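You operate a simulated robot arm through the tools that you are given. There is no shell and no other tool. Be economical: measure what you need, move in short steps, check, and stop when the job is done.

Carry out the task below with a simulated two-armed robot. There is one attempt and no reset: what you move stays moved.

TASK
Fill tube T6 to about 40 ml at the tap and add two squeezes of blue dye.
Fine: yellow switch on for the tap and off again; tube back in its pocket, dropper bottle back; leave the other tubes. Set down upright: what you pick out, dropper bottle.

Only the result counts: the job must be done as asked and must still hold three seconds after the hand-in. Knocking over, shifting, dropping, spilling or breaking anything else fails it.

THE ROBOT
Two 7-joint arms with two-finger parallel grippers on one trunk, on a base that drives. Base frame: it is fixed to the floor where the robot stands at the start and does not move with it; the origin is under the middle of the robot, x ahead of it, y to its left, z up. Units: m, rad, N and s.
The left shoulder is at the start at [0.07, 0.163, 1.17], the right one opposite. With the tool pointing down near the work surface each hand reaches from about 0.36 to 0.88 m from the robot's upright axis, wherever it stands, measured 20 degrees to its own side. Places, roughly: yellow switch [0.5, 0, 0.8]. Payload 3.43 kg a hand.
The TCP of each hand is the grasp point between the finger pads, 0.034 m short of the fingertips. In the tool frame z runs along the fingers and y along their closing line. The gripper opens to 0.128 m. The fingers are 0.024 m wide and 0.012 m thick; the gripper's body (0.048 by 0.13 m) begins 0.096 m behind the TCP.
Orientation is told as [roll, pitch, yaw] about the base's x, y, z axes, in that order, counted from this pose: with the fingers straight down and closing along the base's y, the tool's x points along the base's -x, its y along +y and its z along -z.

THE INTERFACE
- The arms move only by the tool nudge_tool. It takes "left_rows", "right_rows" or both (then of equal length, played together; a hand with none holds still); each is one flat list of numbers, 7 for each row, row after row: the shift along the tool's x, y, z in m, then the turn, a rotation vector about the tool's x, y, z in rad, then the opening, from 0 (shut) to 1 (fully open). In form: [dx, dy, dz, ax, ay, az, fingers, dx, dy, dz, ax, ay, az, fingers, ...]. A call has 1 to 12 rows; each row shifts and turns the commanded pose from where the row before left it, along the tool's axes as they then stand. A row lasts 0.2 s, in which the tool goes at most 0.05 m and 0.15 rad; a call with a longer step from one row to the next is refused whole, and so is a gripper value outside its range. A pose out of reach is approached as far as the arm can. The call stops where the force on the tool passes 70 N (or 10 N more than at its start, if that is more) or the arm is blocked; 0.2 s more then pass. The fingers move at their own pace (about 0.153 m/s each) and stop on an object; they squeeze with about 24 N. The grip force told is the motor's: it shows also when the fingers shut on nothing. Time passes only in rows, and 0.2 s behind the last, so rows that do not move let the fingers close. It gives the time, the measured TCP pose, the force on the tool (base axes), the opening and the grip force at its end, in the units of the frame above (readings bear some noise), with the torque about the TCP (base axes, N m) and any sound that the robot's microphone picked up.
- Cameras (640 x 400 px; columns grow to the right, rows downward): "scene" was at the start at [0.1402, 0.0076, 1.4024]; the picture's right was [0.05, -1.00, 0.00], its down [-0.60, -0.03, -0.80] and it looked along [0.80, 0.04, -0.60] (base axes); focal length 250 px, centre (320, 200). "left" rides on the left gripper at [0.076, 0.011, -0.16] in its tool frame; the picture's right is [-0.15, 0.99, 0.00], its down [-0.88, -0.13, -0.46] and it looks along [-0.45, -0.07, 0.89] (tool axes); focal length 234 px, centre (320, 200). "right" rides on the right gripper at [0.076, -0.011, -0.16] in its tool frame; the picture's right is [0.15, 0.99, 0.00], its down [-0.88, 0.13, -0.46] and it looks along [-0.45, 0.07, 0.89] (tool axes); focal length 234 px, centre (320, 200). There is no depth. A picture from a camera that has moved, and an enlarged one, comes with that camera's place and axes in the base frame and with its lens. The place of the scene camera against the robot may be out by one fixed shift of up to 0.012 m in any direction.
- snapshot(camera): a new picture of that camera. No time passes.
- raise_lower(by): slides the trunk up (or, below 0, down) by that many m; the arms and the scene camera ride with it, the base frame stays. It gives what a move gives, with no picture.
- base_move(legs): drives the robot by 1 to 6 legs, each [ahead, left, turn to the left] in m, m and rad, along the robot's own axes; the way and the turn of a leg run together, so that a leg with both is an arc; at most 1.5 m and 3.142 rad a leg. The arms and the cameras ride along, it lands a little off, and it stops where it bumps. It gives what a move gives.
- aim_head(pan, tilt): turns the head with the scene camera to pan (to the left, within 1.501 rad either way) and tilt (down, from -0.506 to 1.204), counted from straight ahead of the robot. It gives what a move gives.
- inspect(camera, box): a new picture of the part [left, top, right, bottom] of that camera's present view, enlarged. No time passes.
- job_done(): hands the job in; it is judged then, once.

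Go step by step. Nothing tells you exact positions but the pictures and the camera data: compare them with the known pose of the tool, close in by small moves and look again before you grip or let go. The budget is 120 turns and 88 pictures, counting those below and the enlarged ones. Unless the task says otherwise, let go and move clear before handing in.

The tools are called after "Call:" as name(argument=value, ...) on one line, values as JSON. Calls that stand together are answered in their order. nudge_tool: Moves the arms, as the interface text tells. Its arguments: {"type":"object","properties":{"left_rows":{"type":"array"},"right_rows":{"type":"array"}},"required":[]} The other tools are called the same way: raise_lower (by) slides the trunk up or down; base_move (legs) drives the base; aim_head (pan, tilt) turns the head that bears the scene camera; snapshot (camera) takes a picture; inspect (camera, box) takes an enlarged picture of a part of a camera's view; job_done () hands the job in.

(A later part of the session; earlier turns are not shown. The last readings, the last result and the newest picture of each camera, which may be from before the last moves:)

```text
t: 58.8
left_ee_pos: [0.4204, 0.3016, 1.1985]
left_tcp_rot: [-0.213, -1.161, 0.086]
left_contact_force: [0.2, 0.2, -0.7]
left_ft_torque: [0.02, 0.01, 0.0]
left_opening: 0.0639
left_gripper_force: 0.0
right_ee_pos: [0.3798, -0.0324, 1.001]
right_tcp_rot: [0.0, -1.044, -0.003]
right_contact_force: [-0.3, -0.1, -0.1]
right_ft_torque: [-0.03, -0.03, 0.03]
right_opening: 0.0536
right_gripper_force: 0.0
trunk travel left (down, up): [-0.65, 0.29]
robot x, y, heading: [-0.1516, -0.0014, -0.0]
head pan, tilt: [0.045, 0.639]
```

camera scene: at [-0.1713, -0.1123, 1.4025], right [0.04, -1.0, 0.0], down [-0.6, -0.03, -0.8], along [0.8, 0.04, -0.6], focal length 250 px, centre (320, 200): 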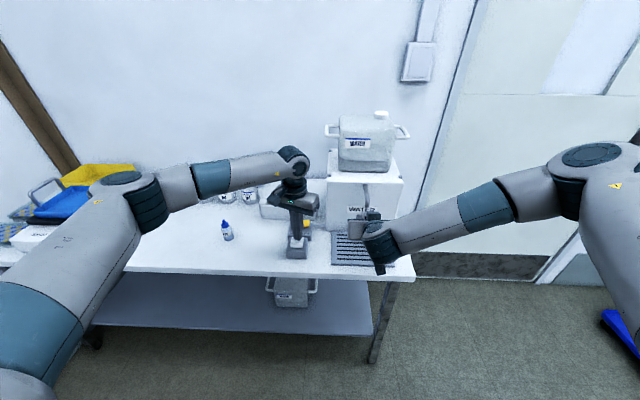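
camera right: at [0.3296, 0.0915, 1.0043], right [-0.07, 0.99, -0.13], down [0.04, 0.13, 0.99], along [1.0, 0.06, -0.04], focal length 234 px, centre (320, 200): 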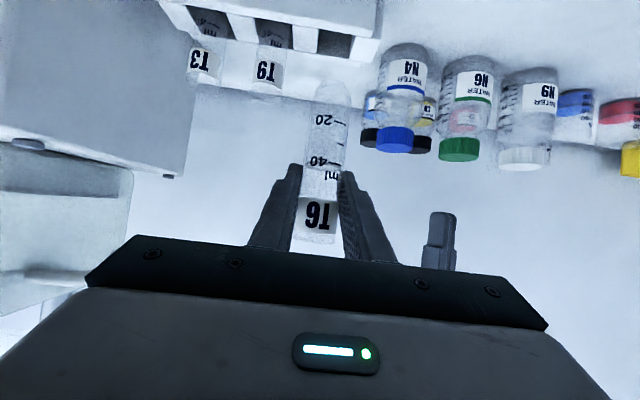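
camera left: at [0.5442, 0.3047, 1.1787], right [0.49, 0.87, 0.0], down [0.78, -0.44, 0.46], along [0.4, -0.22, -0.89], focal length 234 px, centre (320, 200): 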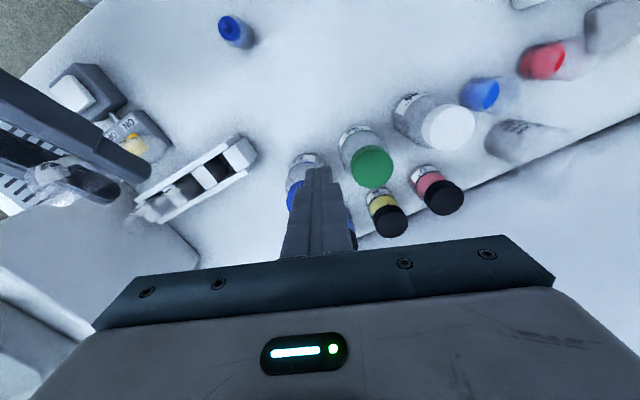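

I correct the small orientation error and descend to look at the bottle from behind.

Call:
nudge_tool(left_rows=[0, 0, 0, -0.067, 0.057, 0.017, 0.6, 0, 0, 0, -0.067, 0.057, 0.017, 0.6, 0.0428, -0.0103, 0.0151, 0, 0, 0, 0.6, 0.0428, -0.0103, 0.0151, 0, 0, 0, 0.6, 0.0428, -0.0103, 0.0151, 0, 0, 0, 0.6, 0.0428, -0.0103, 0.0151, 0, 0, 0, 0.6, 0.0428, -0.0103, 0.0151, 0, 0, 0, 0.6, 0.0428, -0.0103, 0.0151, 0, 0, 0, 0.6])

Call:
snapshot(camera="left")

```text
t: 60.6
left_ee_pos: [0.4258, 0.2602, 0.9725]
left_tcp_rot: [0.003, -1.047, -0.01]
left_contact_force: [0.5, 0.4, 0.8]
left_ft_torque: [0.06, -0.02, 0.01]
left_opening: 0.0768
left_gripper_force: 0.1
left hand out of reach, approached as far as the arm can: row 3, 4, 5, 6, 8
right_ee_pos: [0.3788, -0.0308, 1.0015]
right_tcp_rot: [0.001, -1.044, -0.005]
right_contact_force: [0.4, -0.5, 0.0]
right_ft_torque: [0.0, -0.03, -0.01]
right_opening: 0.0537
right_gripper_force: 0.1
trunk travel left (down, up): [-0.65, 0.29]
robot x, y, heading: [-0.146, -0.0024, 0.001]
head pan, tilt: [0.045, 0.639]
```

```text
24 pictures are left
camera left: at [0.2481, 0.2731, 0.9863], right [0.08, 0.99, 0.13], down [0.05, -0.13, 0.99], along [1.0, -0.07, -0.06], focal length 234 px, centre (320, 200)
```

left: 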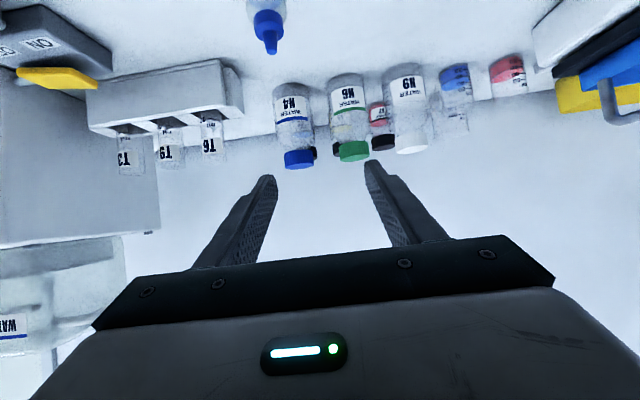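

The left arm is near its inner limit here, so I back off 0.12 m and go to the pre-grasp point behind the bottle. The bottle is at about (0.437, 0.235) with its tip at z about 0.84.

Call:
base_move(legs=[[-0.12, 0, 0]])

Call:
nudge_tool(left_rows=[0.024, -0.006, 0.0254, 0, 0, 0, 0.6, 0.024, -0.006, 0.0254, 0, 0, 0, 0.6, 0.024, -0.006, 0.0254, 0, 0, 0, 0.6, 0.024, -0.006, 0.0254, 0, 0, 0, 0.6])

Call:
snapshot(camera="left")

```text
t: 61.9
left_ee_pos: [0.3045, 0.2603, 0.9736]
left_tcp_rot: [0.004, -1.046, -0.011]
left_contact_force: [-0.2, 0.6, 0.3]
left_ft_torque: [-0.01, -0.01, -0.01]
left_opening: 0.0768
left_gripper_force: 0.1
right_ee_pos: [0.2591, -0.0316, 1.0009]
right_tcp_rot: [0.001, -1.046, -0.004]
right_contact_force: [-0.2, 0.0, -0.5]
right_ft_torque: [0.01, 0.0, -0.01]
right_opening: 0.0537
right_gripper_force: 0.0
trunk travel left (down, up): [-0.65, 0.29]
robot x, y, heading: [-0.2726, 0.0012, 0.0]
head pan, tilt: [0.045, 0.639]
```

```text
t: 62.9
left_ee_pos: [0.305, 0.2611, 0.9747]
left_tcp_rot: [0.006, -1.046, -0.012]
left_contact_force: [-0.1, -0.1, 0.1]
left_ft_torque: [0.01, -0.05, -0.02]
left_opening: 0.0765
left_gripper_force: 0.1
left hand out of reach, approached as far as the arm can: row 1, 2, 3, 4
right_ee_pos: [0.2596, -0.0307, 1.0013]
right_tcp_rot: [0.0, -1.044, -0.001]
right_contact_force: [-0.2, -0.7, 0.2]
right_ft_torque: [-0.03, -0.02, -0.01]
right_opening: 0.0539
right_gripper_force: 0.0
trunk travel left (down, up): [-0.65, 0.29]
robot x, y, heading: [-0.2737, 0.0008, 0.0]
head pan, tilt: [0.045, 0.639]
```

```text
23 pictures are left
camera left: at [0.128, 0.2737, 0.9866], right [0.08, 0.99, 0.13], down [0.05, -0.13, 0.99], along [1.0, -0.07, -0.06], focal length 234 px, centre (320, 200)
```

left: 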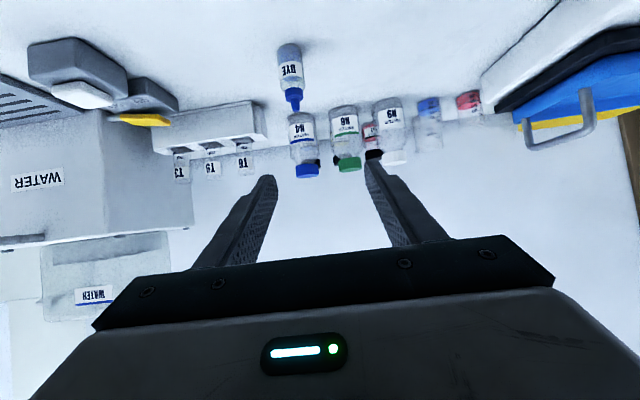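

The left arm has wound itself into a joint limit, while the right arm is in good shape. I use the right hand for the dye instead and shift the base 0.2 m left so its work lies in front of it.

Call:
base_move(legs=[[0, 0.2, 0]])

Call:
nudge_tool(right_rows=[0.028, 0.011, 0.022, 0, 0, 0, 0.6, 0.028, 0.011, 0.022, 0, 0, 0, 0.6, 0.028, 0.011, 0.022, 0, 0, 0, 0.6, 0.022, 0.011, 0.018, 0, 0, 0, 0.6, 0, 0.011, 0.02, 0, 0, 0, 0.6, 0, 0.011, 0.02, 0, 0, 0, 0.6])

Call:
snapshot(camera="right")

```text
t: 64.5
left_ee_pos: [0.3057, 0.4624, 0.9732]
left_tcp_rot: [0.005, -1.046, -0.012]
left_contact_force: [0.4, 0.5, 0.5]
left_ft_torque: [0.0, 0.01, -0.03]
left_opening: 0.0767
left_gripper_force: 0.1
right_ee_pos: [0.2587, 0.1711, 1.0028]
right_tcp_rot: [-0.003, -1.045, -0.002]
right_contact_force: [0.0, 0.1, -0.1]
right_ft_torque: [0.01, -0.02, -0.03]
right_opening: 0.0539
right_gripper_force: 0.1
trunk travel left (down, up): [-0.65, 0.29]
robot x, y, heading: [-0.2695, 0.2004, -0.001]
head pan, tilt: [0.045, 0.639]
```

```text
t: 65.9
left_ee_pos: [0.3059, 0.4611, 0.9735]
left_tcp_rot: [0.003, -1.045, -0.012]
left_contact_force: [-0.1, -0.6, 0.3]
left_ft_torque: [-0.01, 0.04, -0.04]
left_opening: 0.0768
left_gripper_force: 0.1
right_ee_pos: [0.3149, 0.2376, 0.8461]
right_tcp_rot: [0.001, -1.042, 0.0]
right_contact_force: [0.2, 0.5, 0.6]
right_ft_torque: [-0.02, -0.04, 0.01]
right_opening: 0.0767
right_gripper_force: 0.0
trunk travel left (down, up): [-0.65, 0.29]
robot x, y, heading: [-0.2726, 0.1993, -0.001]
head pan, tilt: [0.045, 0.639]
```

```text
22 pictures are left
camera right: at [0.1385, 0.2259, 0.8603], right [-0.07, 0.99, -0.13], down [0.05, 0.13, 0.99], along [1.0, 0.07, -0.06], focal length 234 px, centre (320, 200)
```

right: 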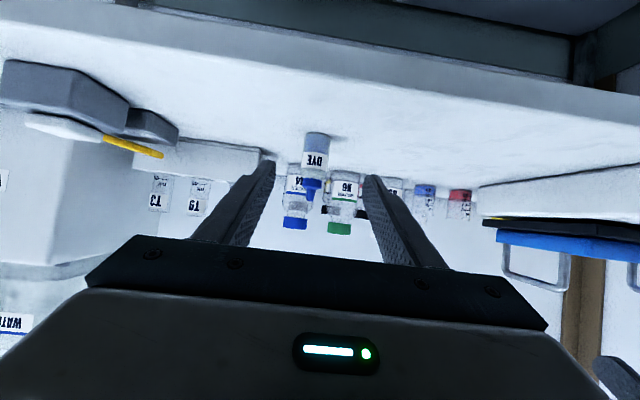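

The bottle is centred between the fingers, at about (0.438, 0.234), body around z 0.79. I advance around it.

Call:
nudge_tool(right_rows=[-0.0043, -0.0008, 0.033, 0, 0, 0, 0.6, -0.0043, -0.0008, 0.033, 0, 0, 0, 0.6, -0.0043, -0.0008, 0.033, 0, 0, 0, 0.6, -0.0043, -0.0008, 0.033, 0, 0, 0, 0.6])

Call:
inspect(camera="right", box=[200, 90, 440, 240])

Call:
inspect(camera="scene", box=[240, 170, 400, 270])

```text
t: 66.9
left_ee_pos: [0.3062, 0.461, 0.973]
left_tcp_rot: [0.005, -1.045, -0.011]
left_contact_force: [1.3, -0.1, -0.8]
left_ft_torque: [0.01, 0.02, 0.03]
left_opening: 0.0769
left_gripper_force: 0.1
right_ee_pos: [0.4372, 0.231, 0.7933]
right_tcp_rot: [0.001, -1.043, -0.004]
right_contact_force: [0.6, 0.3, -0.1]
right_ft_torque: [0.03, -0.03, -0.01]
right_opening: 0.0769
right_gripper_force: 0.1
trunk travel left (down, up): [-0.65, 0.29]
robot x, y, heading: [-0.274, 0.2031, -0.001]
head pan, tilt: [0.045, 0.639]
```

```text
2.67 times, centred on (320, 165) of right
camera zoom: at [0.2604, 0.2205, 0.8103], right [-0.07, 0.99, -0.13], down [0.05, 0.13, 0.99], along [1.0, 0.06, -0.06], focal length 624 px, centre (320, 293)
```

zoom: 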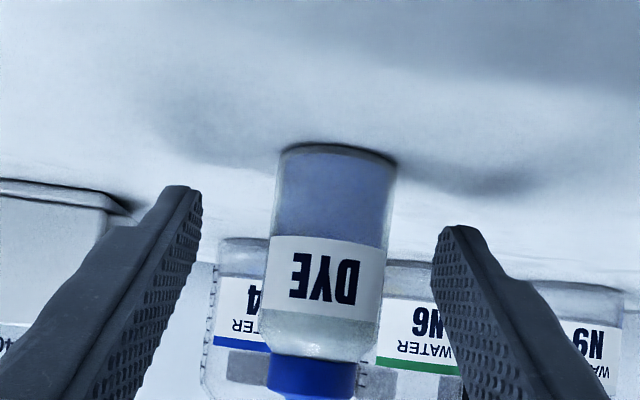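

```text
4.00 times, centred on (320, 220) of scene
camera zoom: at [-0.1301, 0.2088, 1.4023], right [0.04, -1.0, 0.0], down [-0.6, -0.03, -0.8], along [0.8, 0.03, -0.6], focal length 998 px, centre (320, 120)
```

zoom: 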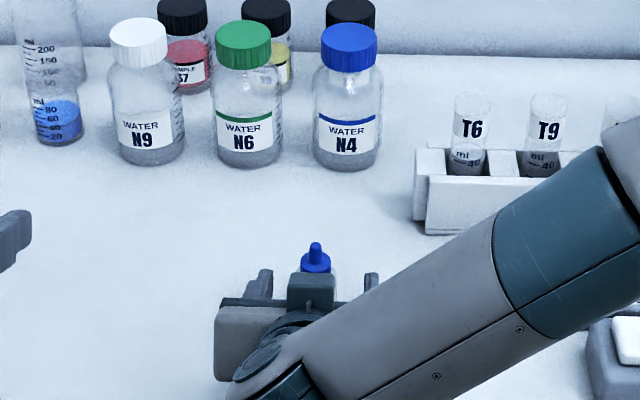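

The bottle is slightly further ahead (about x 0.447) and 3 mm left. I adjust and close gently in stages, to find a holding grip that doesn't squeeze hard.

Call:
nudge_tool(right_rows=[-0.0045, 0.003, 0.0078, 0, 0, 0, 0.45, 0, 0, 0, 0, 0, 0, 0.32, 0, 0, 0, 0, 0, 0, 0.28, 0, 0, 0, 0, 0, 0, 0.28])

Call:
nudge_tool(right_rows=[0, 0, 0, 0, 0, 0, 0.26, 0, 0, 0, 0, 0, 0, 0.26])

```text
t: 67.9
left_ee_pos: [0.3053, 0.4615, 0.9734]
left_tcp_rot: [0.004, -1.047, -0.013]
left_contact_force: [0.2, 0.0, 0.3]
left_ft_torque: [-0.01, 0.03, 0.01]
left_opening: 0.0768
left_gripper_force: 0.1
right_ee_pos: [0.4447, 0.2358, 0.7957]
right_tcp_rot: [0.0, -1.046, -0.001]
right_contact_force: [0.2, 0.4, 0.5]
right_ft_torque: [-0.03, 0.02, 0.0]
right_opening: 0.0361
right_gripper_force: 0.0
trunk travel left (down, up): [-0.65, 0.29]
robot x, y, heading: [-0.2699, 0.2024, -0.002]
head pan, tilt: [0.045, 0.639]
```

```text
t: 68.5
left_ee_pos: [0.3048, 0.4615, 0.9732]
left_tcp_rot: [0.003, -1.045, -0.012]
left_contact_force: [-0.4, 0.3, -0.5]
left_ft_torque: [0.01, 0.0, 0.01]
left_opening: 0.0768
left_gripper_force: 0.0
right_ee_pos: [0.4447, 0.2357, 0.7947]
right_tcp_rot: [0.0, -1.046, -0.003]
right_contact_force: [0.1, 0.6, -0.9]
right_ft_torque: [0.0, -0.01, 0.01]
right_opening: 0.0346
right_gripper_force: 0.8
trunk travel left (down, up): [-0.65, 0.29]
robot x, y, heading: [-0.271, 0.2004, -0.003]
head pan, tilt: [0.045, 0.639]
```

Contact at 0.0346 m with a light force, so force follows the command. I tighten in small steps.

Call:
nudge_tool(right_rows=[0, 0, 0, 0, 0, 0, 0.22, 0, 0, 0, 0, 0, 0, 0.22])

Call:
nudge_tool(right_rows=[0, 0, 0, 0, 0, 0, 0.18, 0, 0, 0, 0, 0, 0, 0.18])

```text
t: 69.1
left_ee_pos: [0.306, 0.4612, 0.9732]
left_tcp_rot: [0.002, -1.046, -0.011]
left_contact_force: [-0.6, 0.2, -0.2]
left_ft_torque: [-0.03, 0.0, -0.01]
left_opening: 0.0766
left_gripper_force: 0.2
right_ee_pos: [0.4452, 0.2362, 0.7949]
right_tcp_rot: [0.0, -1.044, -0.002]
right_contact_force: [0.1, -0.4, 0.2]
right_ft_torque: [0.01, 0.01, 0.04]
right_opening: 0.0342
right_gripper_force: 24.2
trunk travel left (down, up): [-0.65, 0.29]
robot x, y, heading: [-0.2709, 0.2034, -0.001]
head pan, tilt: [0.045, 0.639]
```

```text
t: 69.7
left_ee_pos: [0.3053, 0.4611, 0.9732]
left_tcp_rot: [0.004, -1.044, -0.01]
left_contact_force: [0.7, 0.1, 0.7]
left_ft_torque: [0.02, -0.04, 0.0]
left_opening: 0.0769
left_gripper_force: 0.0
right_ee_pos: [0.4456, 0.2355, 0.7953]
right_tcp_rot: [0.0, -1.045, -0.002]
right_contact_force: [0.5, 0.0, 0.2]
right_ft_torque: [0.03, -0.01, -0.02]
right_opening: 0.0336
right_gripper_force: 23.8
trunk travel left (down, up): [-0.65, 0.29]
robot x, y, heading: [-0.2695, 0.2026, -0.003]
head pan, tilt: [0.045, 0.639]
```

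Call:
nudge_tool(right_rows=[0, 0, 0, 0, 0, 0, 0.05, 0, 0, 0, 0, 0, 0, 0.05])

Call:
nudge_tool(right_rows=[0, 0, 0, 0, 0, 0, 0.245, 0, 0, 0, 0, 0, 0, 0.245])

```text
t: 70.3
left_ee_pos: [0.3051, 0.4609, 0.9733]
left_tcp_rot: [0.003, -1.046, -0.009]
left_contact_force: [0.9, 0.1, -0.7]
left_ft_torque: [-0.02, 0.0, 0.0]
left_opening: 0.0769
left_gripper_force: 0.0
right_ee_pos: [0.4461, 0.2367, 0.7956]
right_tcp_rot: [-0.001, -1.044, -0.001]
right_contact_force: [0.0, 0.4, -0.7]
right_ft_torque: [-0.01, 0.01, 0.01]
right_opening: 0.0337
right_gripper_force: 23.7
trunk travel left (down, up): [-0.65, 0.29]
robot x, y, heading: [-0.2737, 0.2036, 0.001]
head pan, tilt: [0.045, 0.639]
```

```text
t: 70.9
left_ee_pos: [0.3049, 0.4617, 0.9738]
left_tcp_rot: [0.004, -1.045, -0.01]
left_contact_force: [-0.2, 0.8, -1.1]
left_ft_torque: [-0.03, -0.02, 0.02]
left_opening: 0.0769
left_gripper_force: 0.1
right_ee_pos: [0.4444, 0.2367, 0.7968]
right_tcp_rot: [0.001, -1.045, -0.002]
right_contact_force: [-0.5, -0.4, 0.6]
right_ft_torque: [-0.02, 0.01, 0.01]
right_opening: 0.0337
right_gripper_force: 23.6
trunk travel left (down, up): [-0.65, 0.29]
robot x, y, heading: [-0.2714, 0.2039, -0.001]
head pan, tilt: [0.045, 0.639]
```

Call:
nudge_tool(right_rows=[0, 0, 0, 0, 0, 0, 0.258, 0, 0, 0, 0, 0, 0, 0.258, 0, 0, 0, 0, 0, 0, 0.258])

Call:
nudge_tool(right_rows=[0, 0, 0, 0, 0, 0, 0.252, 0, 0, 0, 0, 0, 0, 0.252, 0, 0, 0, 0, 0, 0, 0.252])

```text
t: 71.7
left_ee_pos: [0.3044, 0.4613, 0.9737]
left_tcp_rot: [0.004, -1.046, -0.012]
left_contact_force: [-0.2, 0.4, -0.5]
left_ft_torque: [-0.02, 0.0, 0.01]
left_opening: 0.0768
left_gripper_force: 0.1
right_ee_pos: [0.4451, 0.2362, 0.7954]
right_tcp_rot: [0.0, -1.045, -0.003]
right_contact_force: [0.7, 0.6, -0.3]
right_ft_torque: [0.03, 0.0, 0.03]
right_opening: 0.0339
right_gripper_force: 1.0
trunk travel left (down, up): [-0.65, 0.29]
robot x, y, heading: [-0.2708, 0.2004, -0.002]
head pan, tilt: [0.045, 0.639]
```

```text
t: 72.5
left_ee_pos: [0.3047, 0.4616, 0.9736]
left_tcp_rot: [0.004, -1.044, -0.009]
left_contact_force: [-0.2, 0.4, -1.0]
left_ft_torque: [0.03, -0.02, 0.04]
left_opening: 0.0765
left_gripper_force: 0.1
right_ee_pos: [0.4445, 0.2362, 0.7956]
right_tcp_rot: [0.0, -1.045, -0.002]
right_contact_force: [-0.3, 0.3, 0.4]
right_ft_torque: [-0.04, 0.01, 0.04]
right_opening: 0.0336
right_gripper_force: 24.3
trunk travel left (down, up): [-0.65, 0.29]
robot x, y, heading: [-0.271, 0.2035, -0.001]
head pan, tilt: [0.045, 0.639]
```

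The grip is either about 1 N at 0.258 or firm 24 N at 0.252 and below, which gives a way to pulse the squeeze. I lift the bottle firmly and raise the tool nearer horizontal.

Call:
nudge_tool(right_rows=[-0.0173, 0, -0.01, 0, 0, 0, 0.2, -0.0316, 0, -0.0252, 0, 0, 0, 0.2, -0.0316, 0, -0.0252, 0, 0, 0, 0.2, -0.0316, 0, -0.0252, 0, 0, 0, 0.2, -0.0316, 0, -0.0252, 0, 0, 0, 0.2, 0, 0, 0, 0, -0.15, 0, 0.2, 0, 0, 0, 0, -0.15, 0, 0.2])

Call:
nudge_tool(right_rows=[0, 0, 0, 0, 0, 0.15, 0.2, 0, 0, 0, 0, 0, 0.15, 0.2, 0, 0, 0, 0, 0, 0.15, 0.2])

Call:
snapshot(camera="right")

```text
t: 74.1
left_ee_pos: [0.3046, 0.4615, 0.9738]
left_tcp_rot: [0.004, -1.045, -0.012]
left_contact_force: [-1.3, -0.8, 0.9]
left_ft_torque: [0.02, 0.01, -0.02]
left_opening: 0.0767
left_gripper_force: 0.1
right_ee_pos: [0.423, 0.2342, 0.9748]
right_tcp_rot: [-0.003, -1.348, 0.0]
right_contact_force: [-0.1, 0.4, 0.0]
right_ft_torque: [-0.01, -0.03, 0.0]
right_opening: 0.0336
right_gripper_force: 24.1
trunk travel left (down, up): [-0.65, 0.29]
robot x, y, heading: [-0.2686, 0.1993, -0.002]
head pan, tilt: [0.045, 0.639]
```

```text
t: 74.9
left_ee_pos: [0.3055, 0.4603, 0.973]
left_tcp_rot: [0.004, -1.045, -0.011]
left_contact_force: [0.4, 0.7, -0.4]
left_ft_torque: [-0.02, -0.02, 0.0]
left_opening: 0.0766
left_gripper_force: 0.1
right_ee_pos: [0.4218, 0.2342, 0.9758]
right_tcp_rot: [1.086, -1.069, -1.142]
right_contact_force: [0.3, -0.3, -0.1]
right_ft_torque: [0.03, 0.0, 0.01]
right_opening: 0.0261
right_gripper_force: 0.0
trunk travel left (down, up): [-0.65, 0.29]
robot x, y, heading: [-0.275, 0.2038, -0.0]
head pan, tilt: [0.045, 0.639]
```

```text
19 pictures are left
camera right: at [0.2501, 0.2572, 0.9408], right [0.07, 0.95, 0.29], down [-0.25, -0.27, 0.93], along [0.96, -0.14, 0.22], focal length 234 px, centre (320, 200)
```

right: 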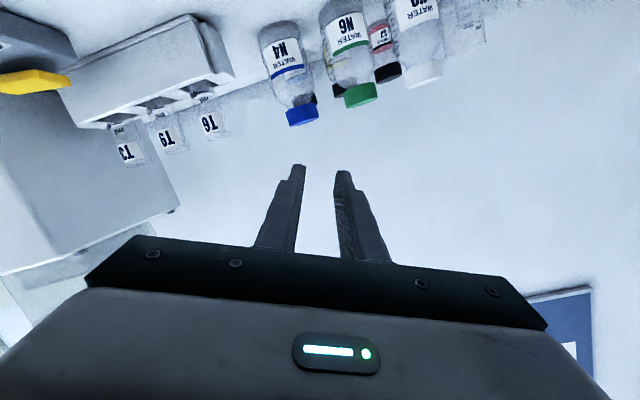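

The bottle slipped out of the grip. I look for where it went.

Call:
snapshot(camera="scene")

```text
18 pictures are left
camera scene: at [-0.1308, 0.2089, 1.4023], right [0.04, -1.0, 0.0], down [-0.6, -0.03, -0.8], along [0.8, 0.03, -0.6], focal length 250 px, centre (320, 200)
```

scene: 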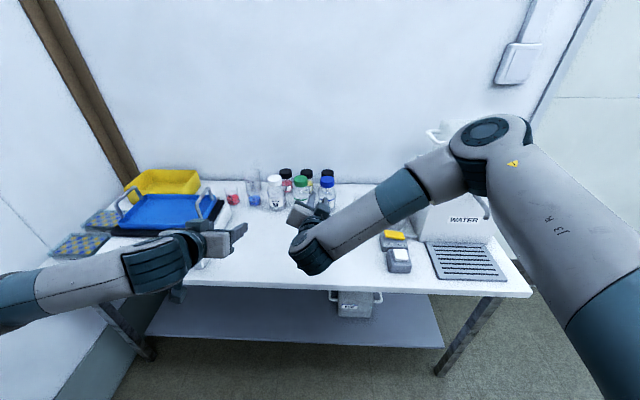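

I rewind the right wrist and move the hand up to the right so I can see the table below it.

Call:
nudge_tool(right_rows=[0, 0, 0, 0, 0, -0.15, 0.5, 0, 0, 0, 0, 0, -0.15, 0.5, 0, 0, 0, 0, 0, -0.15, 0.5, 0, -0.04, 0, 0, 0, 0, 0.5, 0, -0.04, 0, 0, 0, 0, 0.5, 0, -0.04, 0, 0, 0, 0, 0.5])

Call:
snapshot(camera="scene")

```text
t: 76.3
left_ee_pos: [0.3039, 0.4612, 0.9744]
left_tcp_rot: [0.003, -1.047, -0.012]
left_contact_force: [1.0, 0.1, -0.1]
left_ft_torque: [0.02, -0.01, 0.01]
left_opening: 0.0766
left_gripper_force: 0.0
right_ee_pos: [0.4205, 0.1203, 0.9795]
right_tcp_rot: [-0.009, -1.341, 0.003]
right_contact_force: [0.3, -0.1, -0.1]
right_ft_torque: [0.0, 0.0, 0.01]
right_opening: 0.064
right_gripper_force: 0.0
right hand out of reach, approached as far as the arm can: row 6
trunk travel left (down, up): [-0.65, 0.29]
robot x, y, heading: [-0.2711, 0.2034, -0.003]
head pan, tilt: [0.045, 0.639]
```

```text
17 pictures are left
camera scene: at [-0.1319, 0.2094, 1.4024], right [0.04, -1.0, 0.0], down [-0.6, -0.03, -0.8], along [0.8, 0.04, -0.6], focal length 250 px, centre (320, 200)
```

scene: 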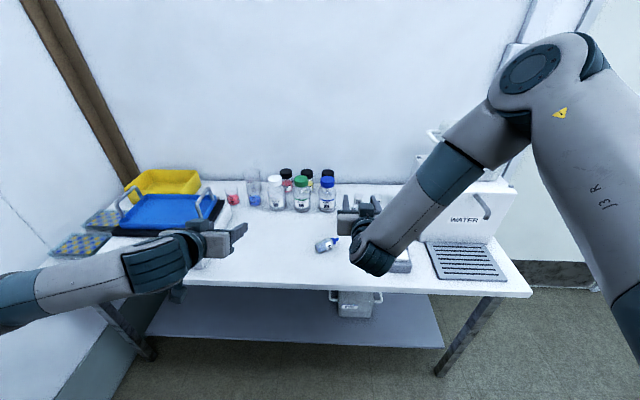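

The bottle lies on its side on the table. I zoom in on it.

Call:
inspect(camera="scene", box=[290, 220, 370, 270])

```text
8.00 times, centred on (330, 245) of scene
camera zoom: at [-0.1319, 0.2094, 1.4024], right [0.04, -1.0, 0.0], down [-0.6, -0.03, -0.8], along [0.8, 0.04, -0.6], focal length 1997 px, centre (240, -160)
```

zoom: 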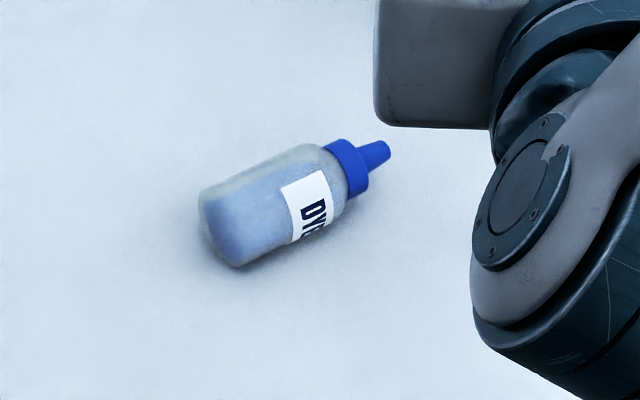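

No dye leaked. I will pick it up lying, from above, with the fingers across its body. The right tool turns vertical and yaws to about -0.97 to match the bottle's direction.

Call:
nudge_tool(right_rows=[0, 0, 0, 0, 0.149, 0, 0.5, 0, 0, 0, 0, 0.149, 0, 0.5, 0, 0, 0, 0, 0.149, 0, 0.5, 0, 0, 0, 0, 0.149, 0, 0.5, 0, 0, 0, 0, 0.149, 0, 0.5, 0, 0, 0, 0, 0.149, 0, 0.5, 0, 0, 0, 0, 0.149, 0, 0.5, 0, 0, 0, 0, 0.149, 0, 0.5, 0, 0, 0, 0, 0.149, 0, 0.5, 0, 0, 0, 0, 0, 0.15, 0.5, 0, 0, 0, 0, 0, 0.15, 0.5, 0, 0, 0, 0, 0, 0.15, 0.5])

Call:
nudge_tool(right_rows=[0, 0, 0, 0, 0, 0.13, 0.5, 0, 0, 0, 0, 0, 0.13, 0.5, 0, 0, 0, 0, 0, 0.13, 0.5, 0, 0, 0, 0, 0, 0.127, 0.5])

```text
t: 78.9
left_ee_pos: [0.3051, 0.4603, 0.9732]
left_tcp_rot: [0.007, -1.045, -0.012]
left_contact_force: [-0.8, 0.0, -0.3]
left_ft_torque: [0.01, 0.02, 0.01]
left_opening: 0.0769
left_gripper_force: 0.0
right_ee_pos: [0.4207, 0.1182, 0.9794]
right_tcp_rot: [0.002, -0.004, -0.455]
right_contact_force: [-1.2, -0.6, -0.6]
right_ft_torque: [-0.02, 0.0, -0.02]
right_opening: 0.0638
right_gripper_force: 0.1
trunk travel left (down, up): [-0.65, 0.29]
robot x, y, heading: [-0.2679, 0.198, -0.003]
head pan, tilt: [0.045, 0.639]
```

```text
t: 79.9
left_ee_pos: [0.3051, 0.4618, 0.9731]
left_tcp_rot: [0.003, -1.047, -0.011]
left_contact_force: [0.1, -0.3, 0.3]
left_ft_torque: [-0.03, 0.01, 0.01]
left_opening: 0.0766
left_gripper_force: 0.0
right_ee_pos: [0.4203, 0.1195, 0.9783]
right_tcp_rot: [0.002, -0.001, -0.972]
right_contact_force: [0.5, 0.4, -0.2]
right_ft_torque: [0.02, -0.03, 0.0]
right_opening: 0.0641
right_gripper_force: 0.1
trunk travel left (down, up): [-0.65, 0.29]
robot x, y, heading: [-0.2706, 0.2046, -0.002]
head pan, tilt: [0.045, 0.639]
```

Call:
nudge_tool(right_rows=[0.0205, 0.0258, 0.0267, 0, 0, 0, 0.5, 0.0205, 0.0258, 0.0267, 0, 0, 0, 0.5, 0.0205, 0.0258, 0.0267, 0, 0, 0, 0.5])

Call:
snapshot(camera="right")

```text
t: 80.7
left_ee_pos: [0.3055, 0.4632, 0.973]
left_tcp_rot: [0.003, -1.044, -0.009]
left_contact_force: [0.3, 0.3, -0.1]
left_ft_torque: [0.0, -0.01, -0.01]
left_opening: 0.0769
left_gripper_force: 0.0
right_ee_pos: [0.4526, 0.2161, 0.8973]
right_tcp_rot: [0.002, -0.003, -0.971]
right_contact_force: [-0.4, 0.2, 0.3]
right_ft_torque: [-0.01, 0.04, 0.05]
right_opening: 0.0642
right_gripper_force: 0.1
trunk travel left (down, up): [-0.65, 0.29]
robot x, y, heading: [-0.273, 0.1986, -0.002]
head pan, tilt: [0.045, 0.639]
```

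```text
15 pictures are left
camera right: at [0.3993, 0.2703, 1.057], right [0.73, 0.68, 0.0], down [0.6, -0.65, 0.46], along [0.31, -0.34, -0.89], focal length 234 px, centre (320, 200)
```

right: 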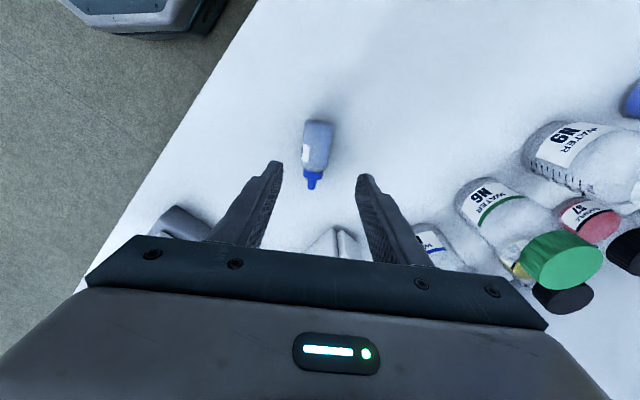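

The bottle's base is at (0.431, 0.238), tip (0.478, 0.170), and the hand is well aligned with it. I shift 6 mm, lean the tool 0.3 rad so that it can later be set down upright, and descend.

Call:
nudge_tool(right_rows=[-0.006, -0.006, 0, 0, 0.15, 0, 0.5, 0, 0, 0, 0, 0.15, 0, 0.5, -0.0095, 0, 0.031, 0, 0, 0, 0.5, -0.0095, 0, 0.031, 0, 0, 0, 0.5, -0.0084, 0, 0.0275, 0, 0, 0, 0.5])

Call:
inspect(camera="right", box=[200, 90, 440, 240])

```text
t: 81.9
left_ee_pos: [0.3067, 0.462, 0.973]
left_tcp_rot: [0.003, -1.045, -0.011]
left_contact_force: [0.2, -0.1, 0.3]
left_ft_torque: [-0.03, 0.04, -0.02]
left_opening: 0.0767
left_gripper_force: 0.0
right_ee_pos: [0.4496, 0.2052, 0.8056]
right_tcp_rot: [0.001, 0.298, -0.969]
right_contact_force: [-0.4, 0.2, -0.5]
right_ft_torque: [-0.05, 0.0, 0.06]
right_opening: 0.0638
right_gripper_force: 0.0
trunk travel left (down, up): [-0.65, 0.29]
robot x, y, heading: [-0.2686, 0.202, 0.004]
head pan, tilt: [0.045, 0.639]
```

```text
2.67 times, centred on (320, 165) of right
camera zoom: at [0.426, 0.2187, 0.9802], right [0.74, 0.68, 0.05], down [0.66, -0.73, 0.18], along [0.15, -0.1, -0.98], focal length 624 px, centre (320, 293)
```

zoom: 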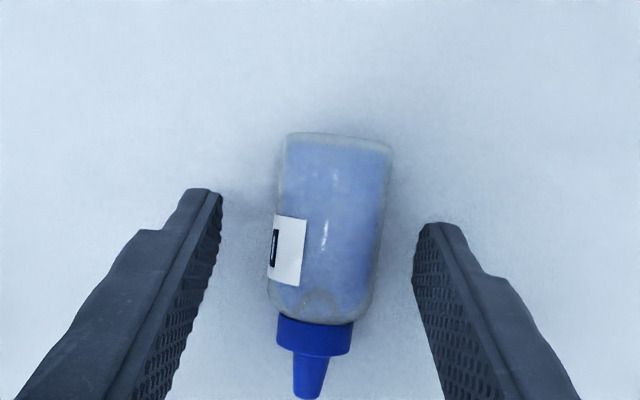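

Well placed around the body. I descend in small steps until the fingertips are just above the table.

Call:
nudge_tool(right_rows=[-0.0012, 0.001, 0.0038, 0, 0, 0, 0.5, -0.0012, 0.001, 0.0038, 0, 0, 0, 0.5])

Call:
nudge_tool(right_rows=[-0.0009, 0, 0.0029, 0, 0, 0, 0.5])

Call:
nudge_tool(right_rows=[-0.0009, 0, 0.0029, 0, 0, 0, 0.5])

```text
t: 82.5
left_ee_pos: [0.3042, 0.4605, 0.972]
left_tcp_rot: [0.001, -1.045, -0.01]
left_contact_force: [-0.1, 0.0, 0.0]
left_ft_torque: [0.0, 0.01, 0.0]
left_opening: 0.0768
left_gripper_force: 0.0
right_ee_pos: [0.451, 0.2068, 0.7967]
right_tcp_rot: [0.003, 0.299, -0.968]
right_contact_force: [-0.1, -0.3, -0.9]
right_ft_torque: [0.04, -0.04, -0.01]
right_opening: 0.0637
right_gripper_force: 0.0
trunk travel left (down, up): [-0.65, 0.29]
robot x, y, heading: [-0.274, 0.2019, -0.004]
head pan, tilt: [0.045, 0.639]
```

```text
t: 82.9
left_ee_pos: [0.3041, 0.4609, 0.9749]
left_tcp_rot: [0.006, -1.048, -0.01]
left_contact_force: [-0.3, 0.2, -0.2]
left_ft_torque: [0.01, -0.01, 0.0]
left_opening: 0.0767
left_gripper_force: 0.0
right_ee_pos: [0.4499, 0.2074, 0.796]
right_tcp_rot: [0.005, 0.298, -0.969]
right_contact_force: [1.1, -1.2, 10.1]
right_ft_torque: [-0.22, 0.24, 0.08]
right_opening: 0.0637
right_gripper_force: 0.0
trunk travel left (down, up): [-0.65, 0.29]
robot x, y, heading: [-0.273, 0.2021, -0.0]
head pan, tilt: [0.045, 0.639]
```

```text
t: 83.3
left_ee_pos: [0.3029, 0.4601, 0.9753]
left_tcp_rot: [0.003, -1.05, -0.012]
left_contact_force: [-0.4, 0.1, 0.1]
left_ft_torque: [0.01, -0.05, 0.02]
left_opening: 0.077
left_gripper_force: 0.0
right_ee_pos: [0.45, 0.2069, 0.7964]
right_tcp_rot: [0.01, 0.298, -0.968]
right_contact_force: [2.5, -5.5, 32.0]
right_ft_torque: [-0.84, 0.73, 0.47]
right_opening: 0.0637
right_gripper_force: 0.0
trunk travel left (down, up): [-0.65, 0.29]
robot x, y, heading: [-0.2719, 0.2029, 0.001]
head pan, tilt: [0.045, 0.639]
```

Table contact is at TCP z about 0.796, so the table is about 0.760. I rise slightly and close on the bottle.

Call:
nudge_tool(right_rows=[0.0019, 0, -0.006, 0, 0, 0, 0.5, 0, 0, 0, 0, 0, 0, 0.35, 0, 0, 0, 0, 0, 0, 0.2, 0, 0, 0, 0, 0, 0, 0.2])

Call:
inspect(camera="right", box=[200, 90, 440, 240])

```text
t: 84.3
left_ee_pos: [0.3044, 0.4618, 0.9722]
left_tcp_rot: [0.005, -1.047, -0.01]
left_contact_force: [-0.1, 0.0, -1.1]
left_ft_torque: [-0.01, 0.0, 0.02]
left_opening: 0.0769
left_gripper_force: 0.0
right_ee_pos: [0.45, 0.2085, 0.7958]
right_tcp_rot: [0.001, 0.3, -0.967]
right_contact_force: [-0.8, 0.2, 2.2]
right_ft_torque: [0.04, 0.1, -0.01]
right_opening: 0.0332
right_gripper_force: 24.6
trunk travel left (down, up): [-0.65, 0.29]
robot x, y, heading: [-0.2685, 0.2036, -0.001]
head pan, tilt: [0.045, 0.639]
```

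```text
2.67 times, centred on (320, 165) of right
camera zoom: at [0.4255, 0.222, 0.9714], right [0.74, 0.68, 0.05], down [0.66, -0.73, 0.18], along [0.15, -0.1, -0.98], focal length 624 px, centre (320, 293)
```

zoom: 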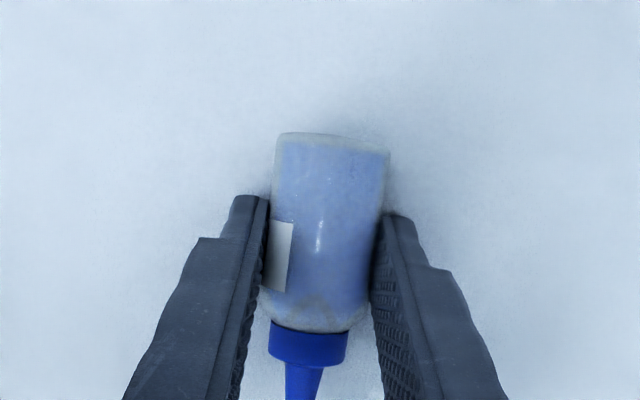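

Firmly gripped around the body. I lift it, straighten the tool and turn back to yaw 0, watching the grip.

Call:
nudge_tool(right_rows=[0.003, 0, -0.0096, 0, 0, 0, 0.15, 0.009, 0, -0.0287, 0, 0, 0, 0.15, 0.009, 0, -0.0287, 0, 0, 0, 0.15, 0.009, 0, -0.0287, 0, 0, 0, 0.15, 0, 0, 0, 0, -0.15, 0, 0.15, 0, 0, 0, 0, -0.15, 0, 0.15, 0, 0, 0, 0, 0, -0.1, 0.15, 0, 0, 0, 0, 0, -0.14, 0.15, 0, 0, 0, 0, 0, -0.14, 0.15, 0, 0, 0, 0, 0, -0.14, 0.15, 0, 0, 0, 0, 0, -0.14, 0.15, 0, 0, 0, 0, 0, -0.14, 0.15])

Call:
nudge_tool(right_rows=[0, 0, 0, 0, 0, -0.14, 0.15, 0, 0, 0, 0, -0.1, -0.03, 0.15, 0, 0, 0, 0, -0.13, 0, 0.15, 0, 0, 0, 0, -0.13, 0, 0.15, 0, 0, 0, 0, -0.13, 0, 0.15, 0, 0, 0, 0, -0.13, 0, 0.15, 0, 0, 0, 0, -0.13, 0, 0.15, 0, 0, 0, 0, -0.13, 0, 0.15, 0, 0, 0, 0, -0.13, 0, 0.15, 0, 0, 0, 0, -0.13, 0, 0.15, 0, 0, 0, 0, -0.13, 0, 0.15])

Call:
snapshot(camera="right")

```text
t: 86.9
left_ee_pos: [0.3054, 0.4616, 0.9741]
left_tcp_rot: [0.003, -1.045, -0.01]
left_contact_force: [0.5, -0.2, 0.1]
left_ft_torque: [0.01, 0.01, 0.04]
left_opening: 0.0768
left_gripper_force: 0.0
right_ee_pos: [0.4497, 0.2064, 0.8971]
right_tcp_rot: [0.0, -0.003, -0.169]
right_contact_force: [0.1, -0.4, -0.4]
right_ft_torque: [-0.03, 0.0, -0.03]
right_opening: 0.0332
right_gripper_force: 23.6
trunk travel left (down, up): [-0.65, 0.29]
robot x, y, heading: [-0.269, 0.1977, -0.001]
head pan, tilt: [0.045, 0.639]
```

```text
t: 89.3
left_ee_pos: [0.3052, 0.4643, 0.973]
left_tcp_rot: [0.001, -1.046, -0.006]
left_contact_force: [-1.0, 0.0, 0.3]
left_ft_torque: [-0.02, 0.0, -0.07]
left_opening: 0.0767
left_gripper_force: 0.1
right_ee_pos: [0.4496, 0.2097, 0.8967]
right_tcp_rot: [-0.017, -1.276, 0.018]
right_contact_force: [-0.8, 0.3, -0.6]
right_ft_torque: [0.01, 0.01, -0.02]
right_opening: 0.033
right_gripper_force: 24.4
trunk travel left (down, up): [-0.65, 0.29]
robot x, y, heading: [-0.272, 0.2017, -0.005]
head pan, tilt: [0.045, 0.639]
```

```text
12 pictures are left
camera right: at [0.275, 0.1966, 0.8721], right [-0.04, 0.99, -0.14], down [-0.18, 0.13, 0.97], along [0.98, 0.07, 0.17], focal length 234 px, centre (320, 200)
```

right: 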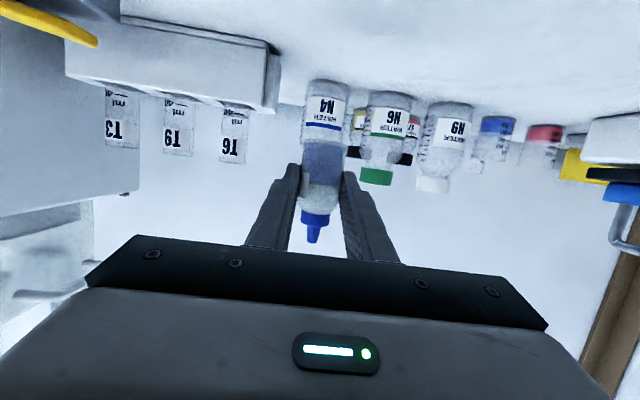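

The bottle is upright in the grip. I lower it closer to the table, to keep any slip harmless, and start the half turn slowly while checking the grip.

Call:
nudge_tool(right_rows=[0.0239, 0, 0.0072, 0, 0, 0, 0, 0.0239, 0, 0.0072, 0, 0, 0, 0, 0, 0, 0, 0, 0, 0.08, 0, 0, 0, 0, 0, 0, 0.08, 0, 0, 0, 0, 0, 0, 0.08, 0, 0, 0, 0, 0, 0, 0.08, 0])

Call:
nudge_tool(right_rows=[0, 0, 0, 0, 0, 0.08, 0, 0, 0, 0, 0, 0, 0.08, 0, 0, 0, 0, 0, 0, 0.08, 0, 0, 0, 0, 0, 0, 0.08, 0])

```text
t: 90.7
left_ee_pos: [0.3049, 0.4618, 0.9732]
left_tcp_rot: [0.003, -1.045, -0.01]
left_contact_force: [0.4, 0.7, 0.8]
left_ft_torque: [-0.01, 0.01, -0.02]
left_opening: 0.0767
left_gripper_force: 0.0
right_ee_pos: [0.4493, 0.2079, 0.8476]
right_tcp_rot: [0.797, -1.139, -0.846]
right_contact_force: [0.7, -0.6, -1.0]
right_ft_torque: [0.04, 0.04, -0.02]
right_opening: 0.0333
right_gripper_force: 23.9
trunk travel left (down, up): [-0.65, 0.29]
robot x, y, heading: [-0.2702, 0.1972, 0.003]
head pan, tilt: [0.045, 0.639]
```

```text
t: 91.7
left_ee_pos: [0.3063, 0.4601, 0.9729]
left_tcp_rot: [0.005, -1.046, -0.01]
left_contact_force: [-0.2, -0.6, -0.4]
left_ft_torque: [0.02, -0.01, 0.01]
left_opening: 0.0768
left_gripper_force: 0.1
right_ee_pos: [0.4493, 0.2069, 0.8482]
right_tcp_rot: [1.095, -0.876, -1.196]
right_contact_force: [-0.4, -0.4, -0.5]
right_ft_torque: [0.0, -0.04, -0.01]
right_opening: 0.0335
right_gripper_force: 24.1
trunk travel left (down, up): [-0.65, 0.29]
robot x, y, heading: [-0.27, 0.1995, -0.004]
head pan, tilt: [0.045, 0.639]
```

The grip holds. I level the tool to horizontal, and lift to travel height before going to T6.

Call:
nudge_tool(right_rows=[0, 0, 0, -0.0866, -0.1163, 0, 0, 0, 0, 0, -0.0866, -0.1163, 0, 0, -0.0374, 0.0279, 0, 0, 0, 0, 0, -0.0374, 0.0279, 0, 0, 0, 0, 0, -0.0374, 0.0279, 0, 0, 0, 0, 0, 0, 0, 0, 0, 0, 0.1, 0, 0, 0, 0, 0, 0, 0.1, 0, 0, 0, 0, 0, 0, 0.1, 0, 0, 0, 0, 0, 0, 0.1, 0])

```text
t: 93.7
left_ee_pos: [0.3059, 0.4608, 0.9731]
left_tcp_rot: [0.004, -1.045, -0.012]
left_contact_force: [-0.7, -0.8, 0.3]
left_ft_torque: [-0.02, 0.04, 0.01]
left_opening: 0.0769
left_gripper_force: 0.0
right_ee_pos: [0.4367, 0.2546, 1.028]
right_tcp_rot: [1.561, -0.532, -1.564]
right_contact_force: [0.1, -0.4, -0.1]
right_ft_torque: [0.0, 0.02, -0.04]
right_opening: 0.0333
right_gripper_force: 24.3
right hand out of reach, approached as far as the arm can: row 1, 2
trunk travel left (down, up): [-0.65, 0.29]
robot x, y, heading: [-0.2723, 0.2032, -0.004]
head pan, tilt: [0.045, 0.639]
```

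The tool is horizontal now, bottle at about 60° of turn. I move it over beside T6, staying high.

Call:
nudge_tool(right_rows=[-0.0169, -0.0216, 0.033, 0, 0, 0, 0, -0.0169, -0.0216, 0.033, 0, 0, 0, 0, -0.0169, -0.0216, 0.033, 0, 0, 0, 0, -0.0169, -0.0216, 0.033, 0, 0, 0, 0, 0, 0, 0, 0, 0, 0.1, 0, 0, 0, 0, 0, 0, 0.1, 0, 0, 0, 0, 0, 0, 0.1, 0])

Call:
snapshot(camera="right")

Call:
inspect(camera="scene", box=[310, 160, 430, 240])

```text
t: 95.3
left_ee_pos: [0.3044, 0.4617, 0.9738]
left_tcp_rot: [0.003, -1.045, -0.01]
left_contact_force: [-0.5, -0.6, 0.2]
left_ft_torque: [-0.02, -0.02, -0.02]
left_opening: 0.0767
left_gripper_force: 0.0
right_ee_pos: [0.5591, 0.2057, 1.0234]
right_tcp_rot: [1.556, -0.232, -1.575]
right_contact_force: [0.4, 0.2, -0.5]
right_ft_torque: [-0.02, 0.0, -0.01]
right_opening: 0.0336
right_gripper_force: 23.9
right hand out of reach, approached as far as the arm can: row 3, 4, 5
trunk travel left (down, up): [-0.65, 0.29]
robot x, y, heading: [-0.271, 0.2005, -0.003]
head pan, tilt: [0.045, 0.639]
```

```text
11 pictures are left
camera right: at [0.399, 0.2774, 0.9978], right [0.02, 0.37, 0.93], down [-0.46, -0.82, 0.34], along [0.89, -0.43, 0.16], focal length 234 px, centre (320, 200)
```

right: 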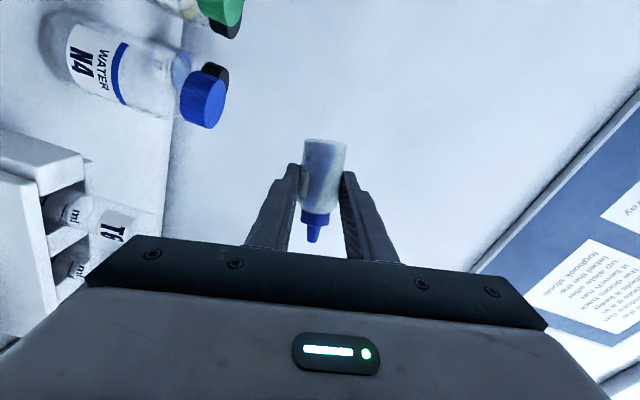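

```text
5.00 times, centred on (370, 200) of scene
camera zoom: at [-0.131, 0.2092, 1.4024], right [0.04, -1.0, 0.0], down [-0.6, -0.03, -0.8], along [0.8, 0.03, -0.6], focal length 1248 px, centre (70, 200)
```

zoom: 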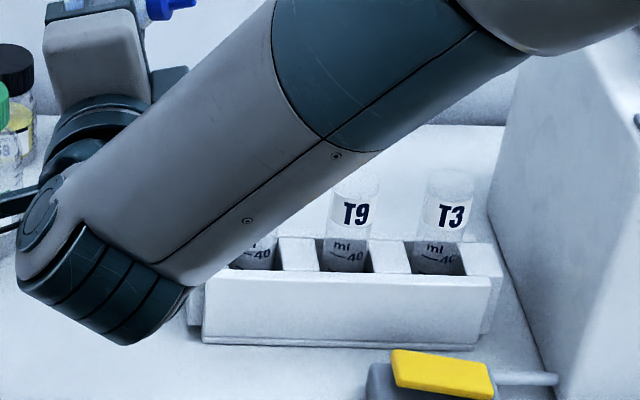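

The right arm runs short towards the right in this pose, so I let the base carry it: 0.11 m to the right.

Call:
base_move(legs=[[0, -0.11, 0]])

Call:
nudge_tool(right_rows=[0.02, 0.01, 0, 0, 0, 0, 0, 0.02, 0.005, 0, 0, 0, 0, 0])

```text
t: 96.5
left_ee_pos: [0.3053, 0.3514, 0.9728]
left_tcp_rot: [0.003, -1.045, -0.013]
left_contact_force: [0.1, 0.5, -0.4]
left_ft_torque: [-0.03, 0.0, -0.01]
left_opening: 0.077
left_gripper_force: 0.0
right_ee_pos: [0.5585, 0.0954, 1.0233]
right_tcp_rot: [1.555, -0.231, -1.576]
right_contact_force: [0.6, -0.6, -0.1]
right_ft_torque: [0.0, 0.0, 0.0]
right_opening: 0.0335
right_gripper_force: 23.8
trunk travel left (down, up): [-0.65, 0.29]
robot x, y, heading: [-0.2743, 0.0908, -0.001]
head pan, tilt: [0.045, 0.639]
```

```text
t: 97.1
left_ee_pos: [0.3053, 0.3517, 0.9733]
left_tcp_rot: [0.006, -1.045, -0.012]
left_contact_force: [0.2, -0.3, -0.1]
left_ft_torque: [-0.01, 0.01, 0.05]
left_opening: 0.0767
left_gripper_force: 0.0
right_ee_pos: [0.5596, 0.1386, 1.0285]
right_tcp_rot: [1.556, -0.233, -1.576]
right_contact_force: [-0.3, -0.6, 0.3]
right_ft_torque: [-0.03, 0.01, 0.0]
right_opening: 0.0335
right_gripper_force: 24.3
trunk travel left (down, up): [-0.65, 0.29]
robot x, y, heading: [-0.2758, 0.0926, -0.0]
head pan, tilt: [0.045, 0.639]
```

The grip holds, and the bottle is nearly horizontal beside T6. I lower so that the nozzle tip comes just over T6's mouth.

Call:
nudge_tool(right_rows=[0.0127, -0.0347, 0.0032, 0, 0, 0, 0, 0.0127, -0.0347, 0.0032, 0, 0, 0, 0, 0.0127, -0.0347, 0.0032, 0, 0, 0, 0])

Call:
snapshot(camera="right")

```text
t: 97.9
left_ee_pos: [0.3051, 0.3512, 0.973]
left_tcp_rot: [0.003, -1.045, -0.011]
left_contact_force: [0.7, 0.5, -0.4]
left_ft_torque: [0.0, 0.01, -0.04]
left_opening: 0.0768
left_gripper_force: 0.0
right_ee_pos: [0.5639, 0.1615, 0.9248]
right_tcp_rot: [1.549, -0.234, -1.584]
right_contact_force: [-0.2, 0.1, -0.7]
right_ft_torque: [0.01, 0.02, 0.01]
right_opening: 0.0335
right_gripper_force: 24.0
right hand out of reach, approached as far as the arm can: row 3
trunk travel left (down, up): [-0.65, 0.29]
robot x, y, heading: [-0.2733, 0.0931, -0.007]
head pan, tilt: [0.045, 0.639]
```

```text
9 pictures are left
camera right: at [0.4051, 0.2352, 0.9], right [0.03, 0.37, 0.93], down [-0.46, -0.82, 0.34], along [0.89, -0.44, 0.15], focal length 234 px, centre (320, 200)
```

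right: 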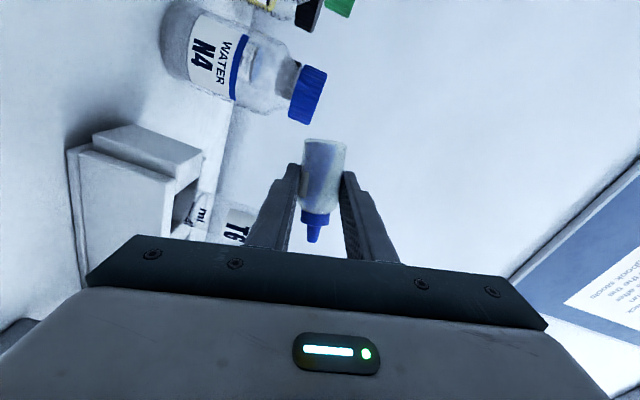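

Reach is limited at this low height with a horizontal tool. I raise the hand 0.1 m and lower the trunk 0.1 m, which gives the same place with more freedom.

Call:
nudge_tool(right_rows=[-0.0155, 0.045, 0.0025, 0, 0, 0, 0, -0.0155, 0.045, 0.0025, 0, 0, 0, 0])

Call:
raise_lower(by=-0.09)

```text
t: 98.5
left_ee_pos: [0.3043, 0.3503, 0.9744]
left_tcp_rot: [0.005, -1.047, -0.012]
left_contact_force: [0.1, -0.1, -0.1]
left_ft_torque: [0.0, -0.03, -0.01]
left_opening: 0.0767
left_gripper_force: 0.0
right_ee_pos: [0.5674, 0.1488, 1.0222]
right_tcp_rot: [1.557, -0.232, -1.577]
right_contact_force: [-0.2, 0.1, -0.5]
right_ft_torque: [0.03, 0.02, -0.02]
right_opening: 0.0333
right_gripper_force: 23.7
trunk travel left (down, up): [-0.65, 0.29]
robot x, y, heading: [-0.2696, 0.0907, 0.0]
head pan, tilt: [0.045, 0.639]
```

```text
t: 99.7
left_ee_pos: [0.3049, 0.3513, 0.8838]
left_tcp_rot: [0.005, -1.047, -0.012]
left_contact_force: [-0.3, 0.0, 0.7]
left_ft_torque: [0.0, 0.0, 0.01]
left_opening: 0.0767
left_gripper_force: 0.3
right_ee_pos: [0.568, 0.1479, 0.931]
right_tcp_rot: [1.559, -0.233, -1.577]
right_contact_force: [0.3, 0.1, -1.5]
right_ft_torque: [-0.01, 0.04, 0.01]
right_opening: 0.0331
right_gripper_force: 23.9
trunk travel left (down, up): [-0.56, 0.38]
robot x, y, heading: [-0.2724, 0.0907, -0.001]
head pan, tilt: [0.045, 0.639]
```

The nozzle tip is over T6's mouth, about 5 cm above it. I tip the bottle on while keeping the nozzle tip fixed in place.

Call:
nudge_tool(right_rows=[-0.0006, 0.0075, 0, 0, 0, 0.15, 0, -0.0006, 0.0075, 0, 0, 0, 0.15, 0, -0.0006, 0.0075, 0, 0, 0, 0.15, 0, -0.0006, 0.0075, 0, 0, 0, 0.15, 0])

Call:
nudge_tool(right_rows=[-0.0006, 0.0075, 0, 0, 0, 0.15, 0, -0.0006, 0.0075, 0, 0, 0, 0.15, 0, -0.0006, 0.0075, 0, 0, 0, 0.15, 0, -0.0006, 0.0075, 0, 0, 0, 0.15, 0])

Call:
nudge_tool(right_rows=[-0.0006, 0.0075, 0, 0, 0, 0.15, 0, -0.0006, 0.0075, 0, 0, 0, 0.15, 0, -0.0006, 0.0075, 0, 0, 0, 0.15, 0, -0.0006, 0.0075, 0, 0, 0, 0.15, 0])

Call:
snapshot(camera="right")

```text
t: 100.7
left_ee_pos: [0.3049, 0.3508, 0.8838]
left_tcp_rot: [0.006, -1.047, -0.012]
left_contact_force: [0.4, 0.2, 0.2]
left_ft_torque: [0.01, 0.03, -0.02]
left_opening: 0.0768
left_gripper_force: 0.1
right_ee_pos: [0.5685, 0.1466, 0.9608]
right_tcp_rot: [1.557, 0.368, -1.584]
right_contact_force: [-0.9, 0.8, 0.0]
right_ft_torque: [-0.03, 0.0, 0.0]
right_opening: 0.0332
right_gripper_force: 23.9
trunk travel left (down, up): [-0.56, 0.38]
robot x, y, heading: [-0.2718, 0.0947, -0.006]
head pan, tilt: [0.045, 0.639]
```

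```text
t: 101.7
left_ee_pos: [0.3046, 0.3504, 0.884]
left_tcp_rot: [0.004, -1.045, -0.011]
left_contact_force: [0.4, 0.7, 0.7]
left_ft_torque: [0.02, -0.03, -0.04]
left_opening: 0.0767
left_gripper_force: 0.1
right_ee_pos: [0.5696, 0.1257, 0.9848]
right_tcp_rot: [1.546, 0.968, -1.6]
right_contact_force: [0.6, 0.3, -0.5]
right_ft_torque: [-0.03, 0.04, 0.06]
right_opening: 0.0331
right_gripper_force: 24.1
trunk travel left (down, up): [-0.56, 0.38]
robot x, y, heading: [-0.2721, 0.0967, -0.004]
head pan, tilt: [0.045, 0.639]
```

```text
t: 102.7
left_ee_pos: [0.3048, 0.3519, 0.8841]
left_tcp_rot: [0.005, -1.045, -0.013]
left_contact_force: [-0.6, 1.1, -0.9]
left_ft_torque: [0.02, 0.0, 0.0]
left_opening: 0.0767
left_gripper_force: 0.1
right_ee_pos: [0.5675, 0.0996, 0.9929]
right_tcp_rot: [0.156, 1.56, -2.992]
right_contact_force: [-0.1, -0.1, 0.1]
right_ft_torque: [0.04, 0.02, 0.0]
right_opening: 0.0332
right_gripper_force: 24.3
trunk travel left (down, up): [-0.56, 0.38]
robot x, y, heading: [-0.276, 0.0943, 0.001]
head pan, tilt: [0.045, 0.639]
```

```text
8 pictures are left
camera right: at [0.41, 0.1106, 1.0716], right [-0.01, -0.99, 0.15], down [-0.47, -0.13, -0.87], along [0.88, -0.08, -0.46], focal length 234 px, centre (320, 200)
```

right: 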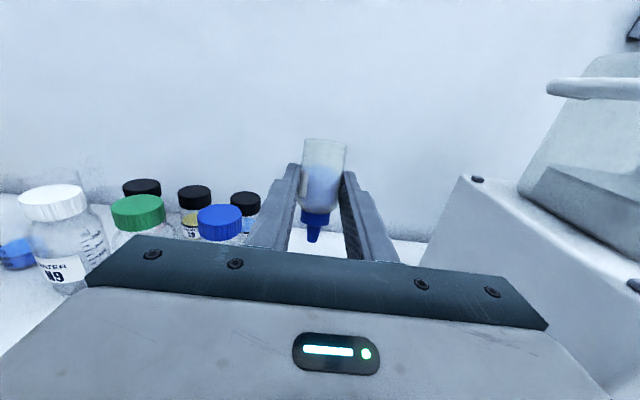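

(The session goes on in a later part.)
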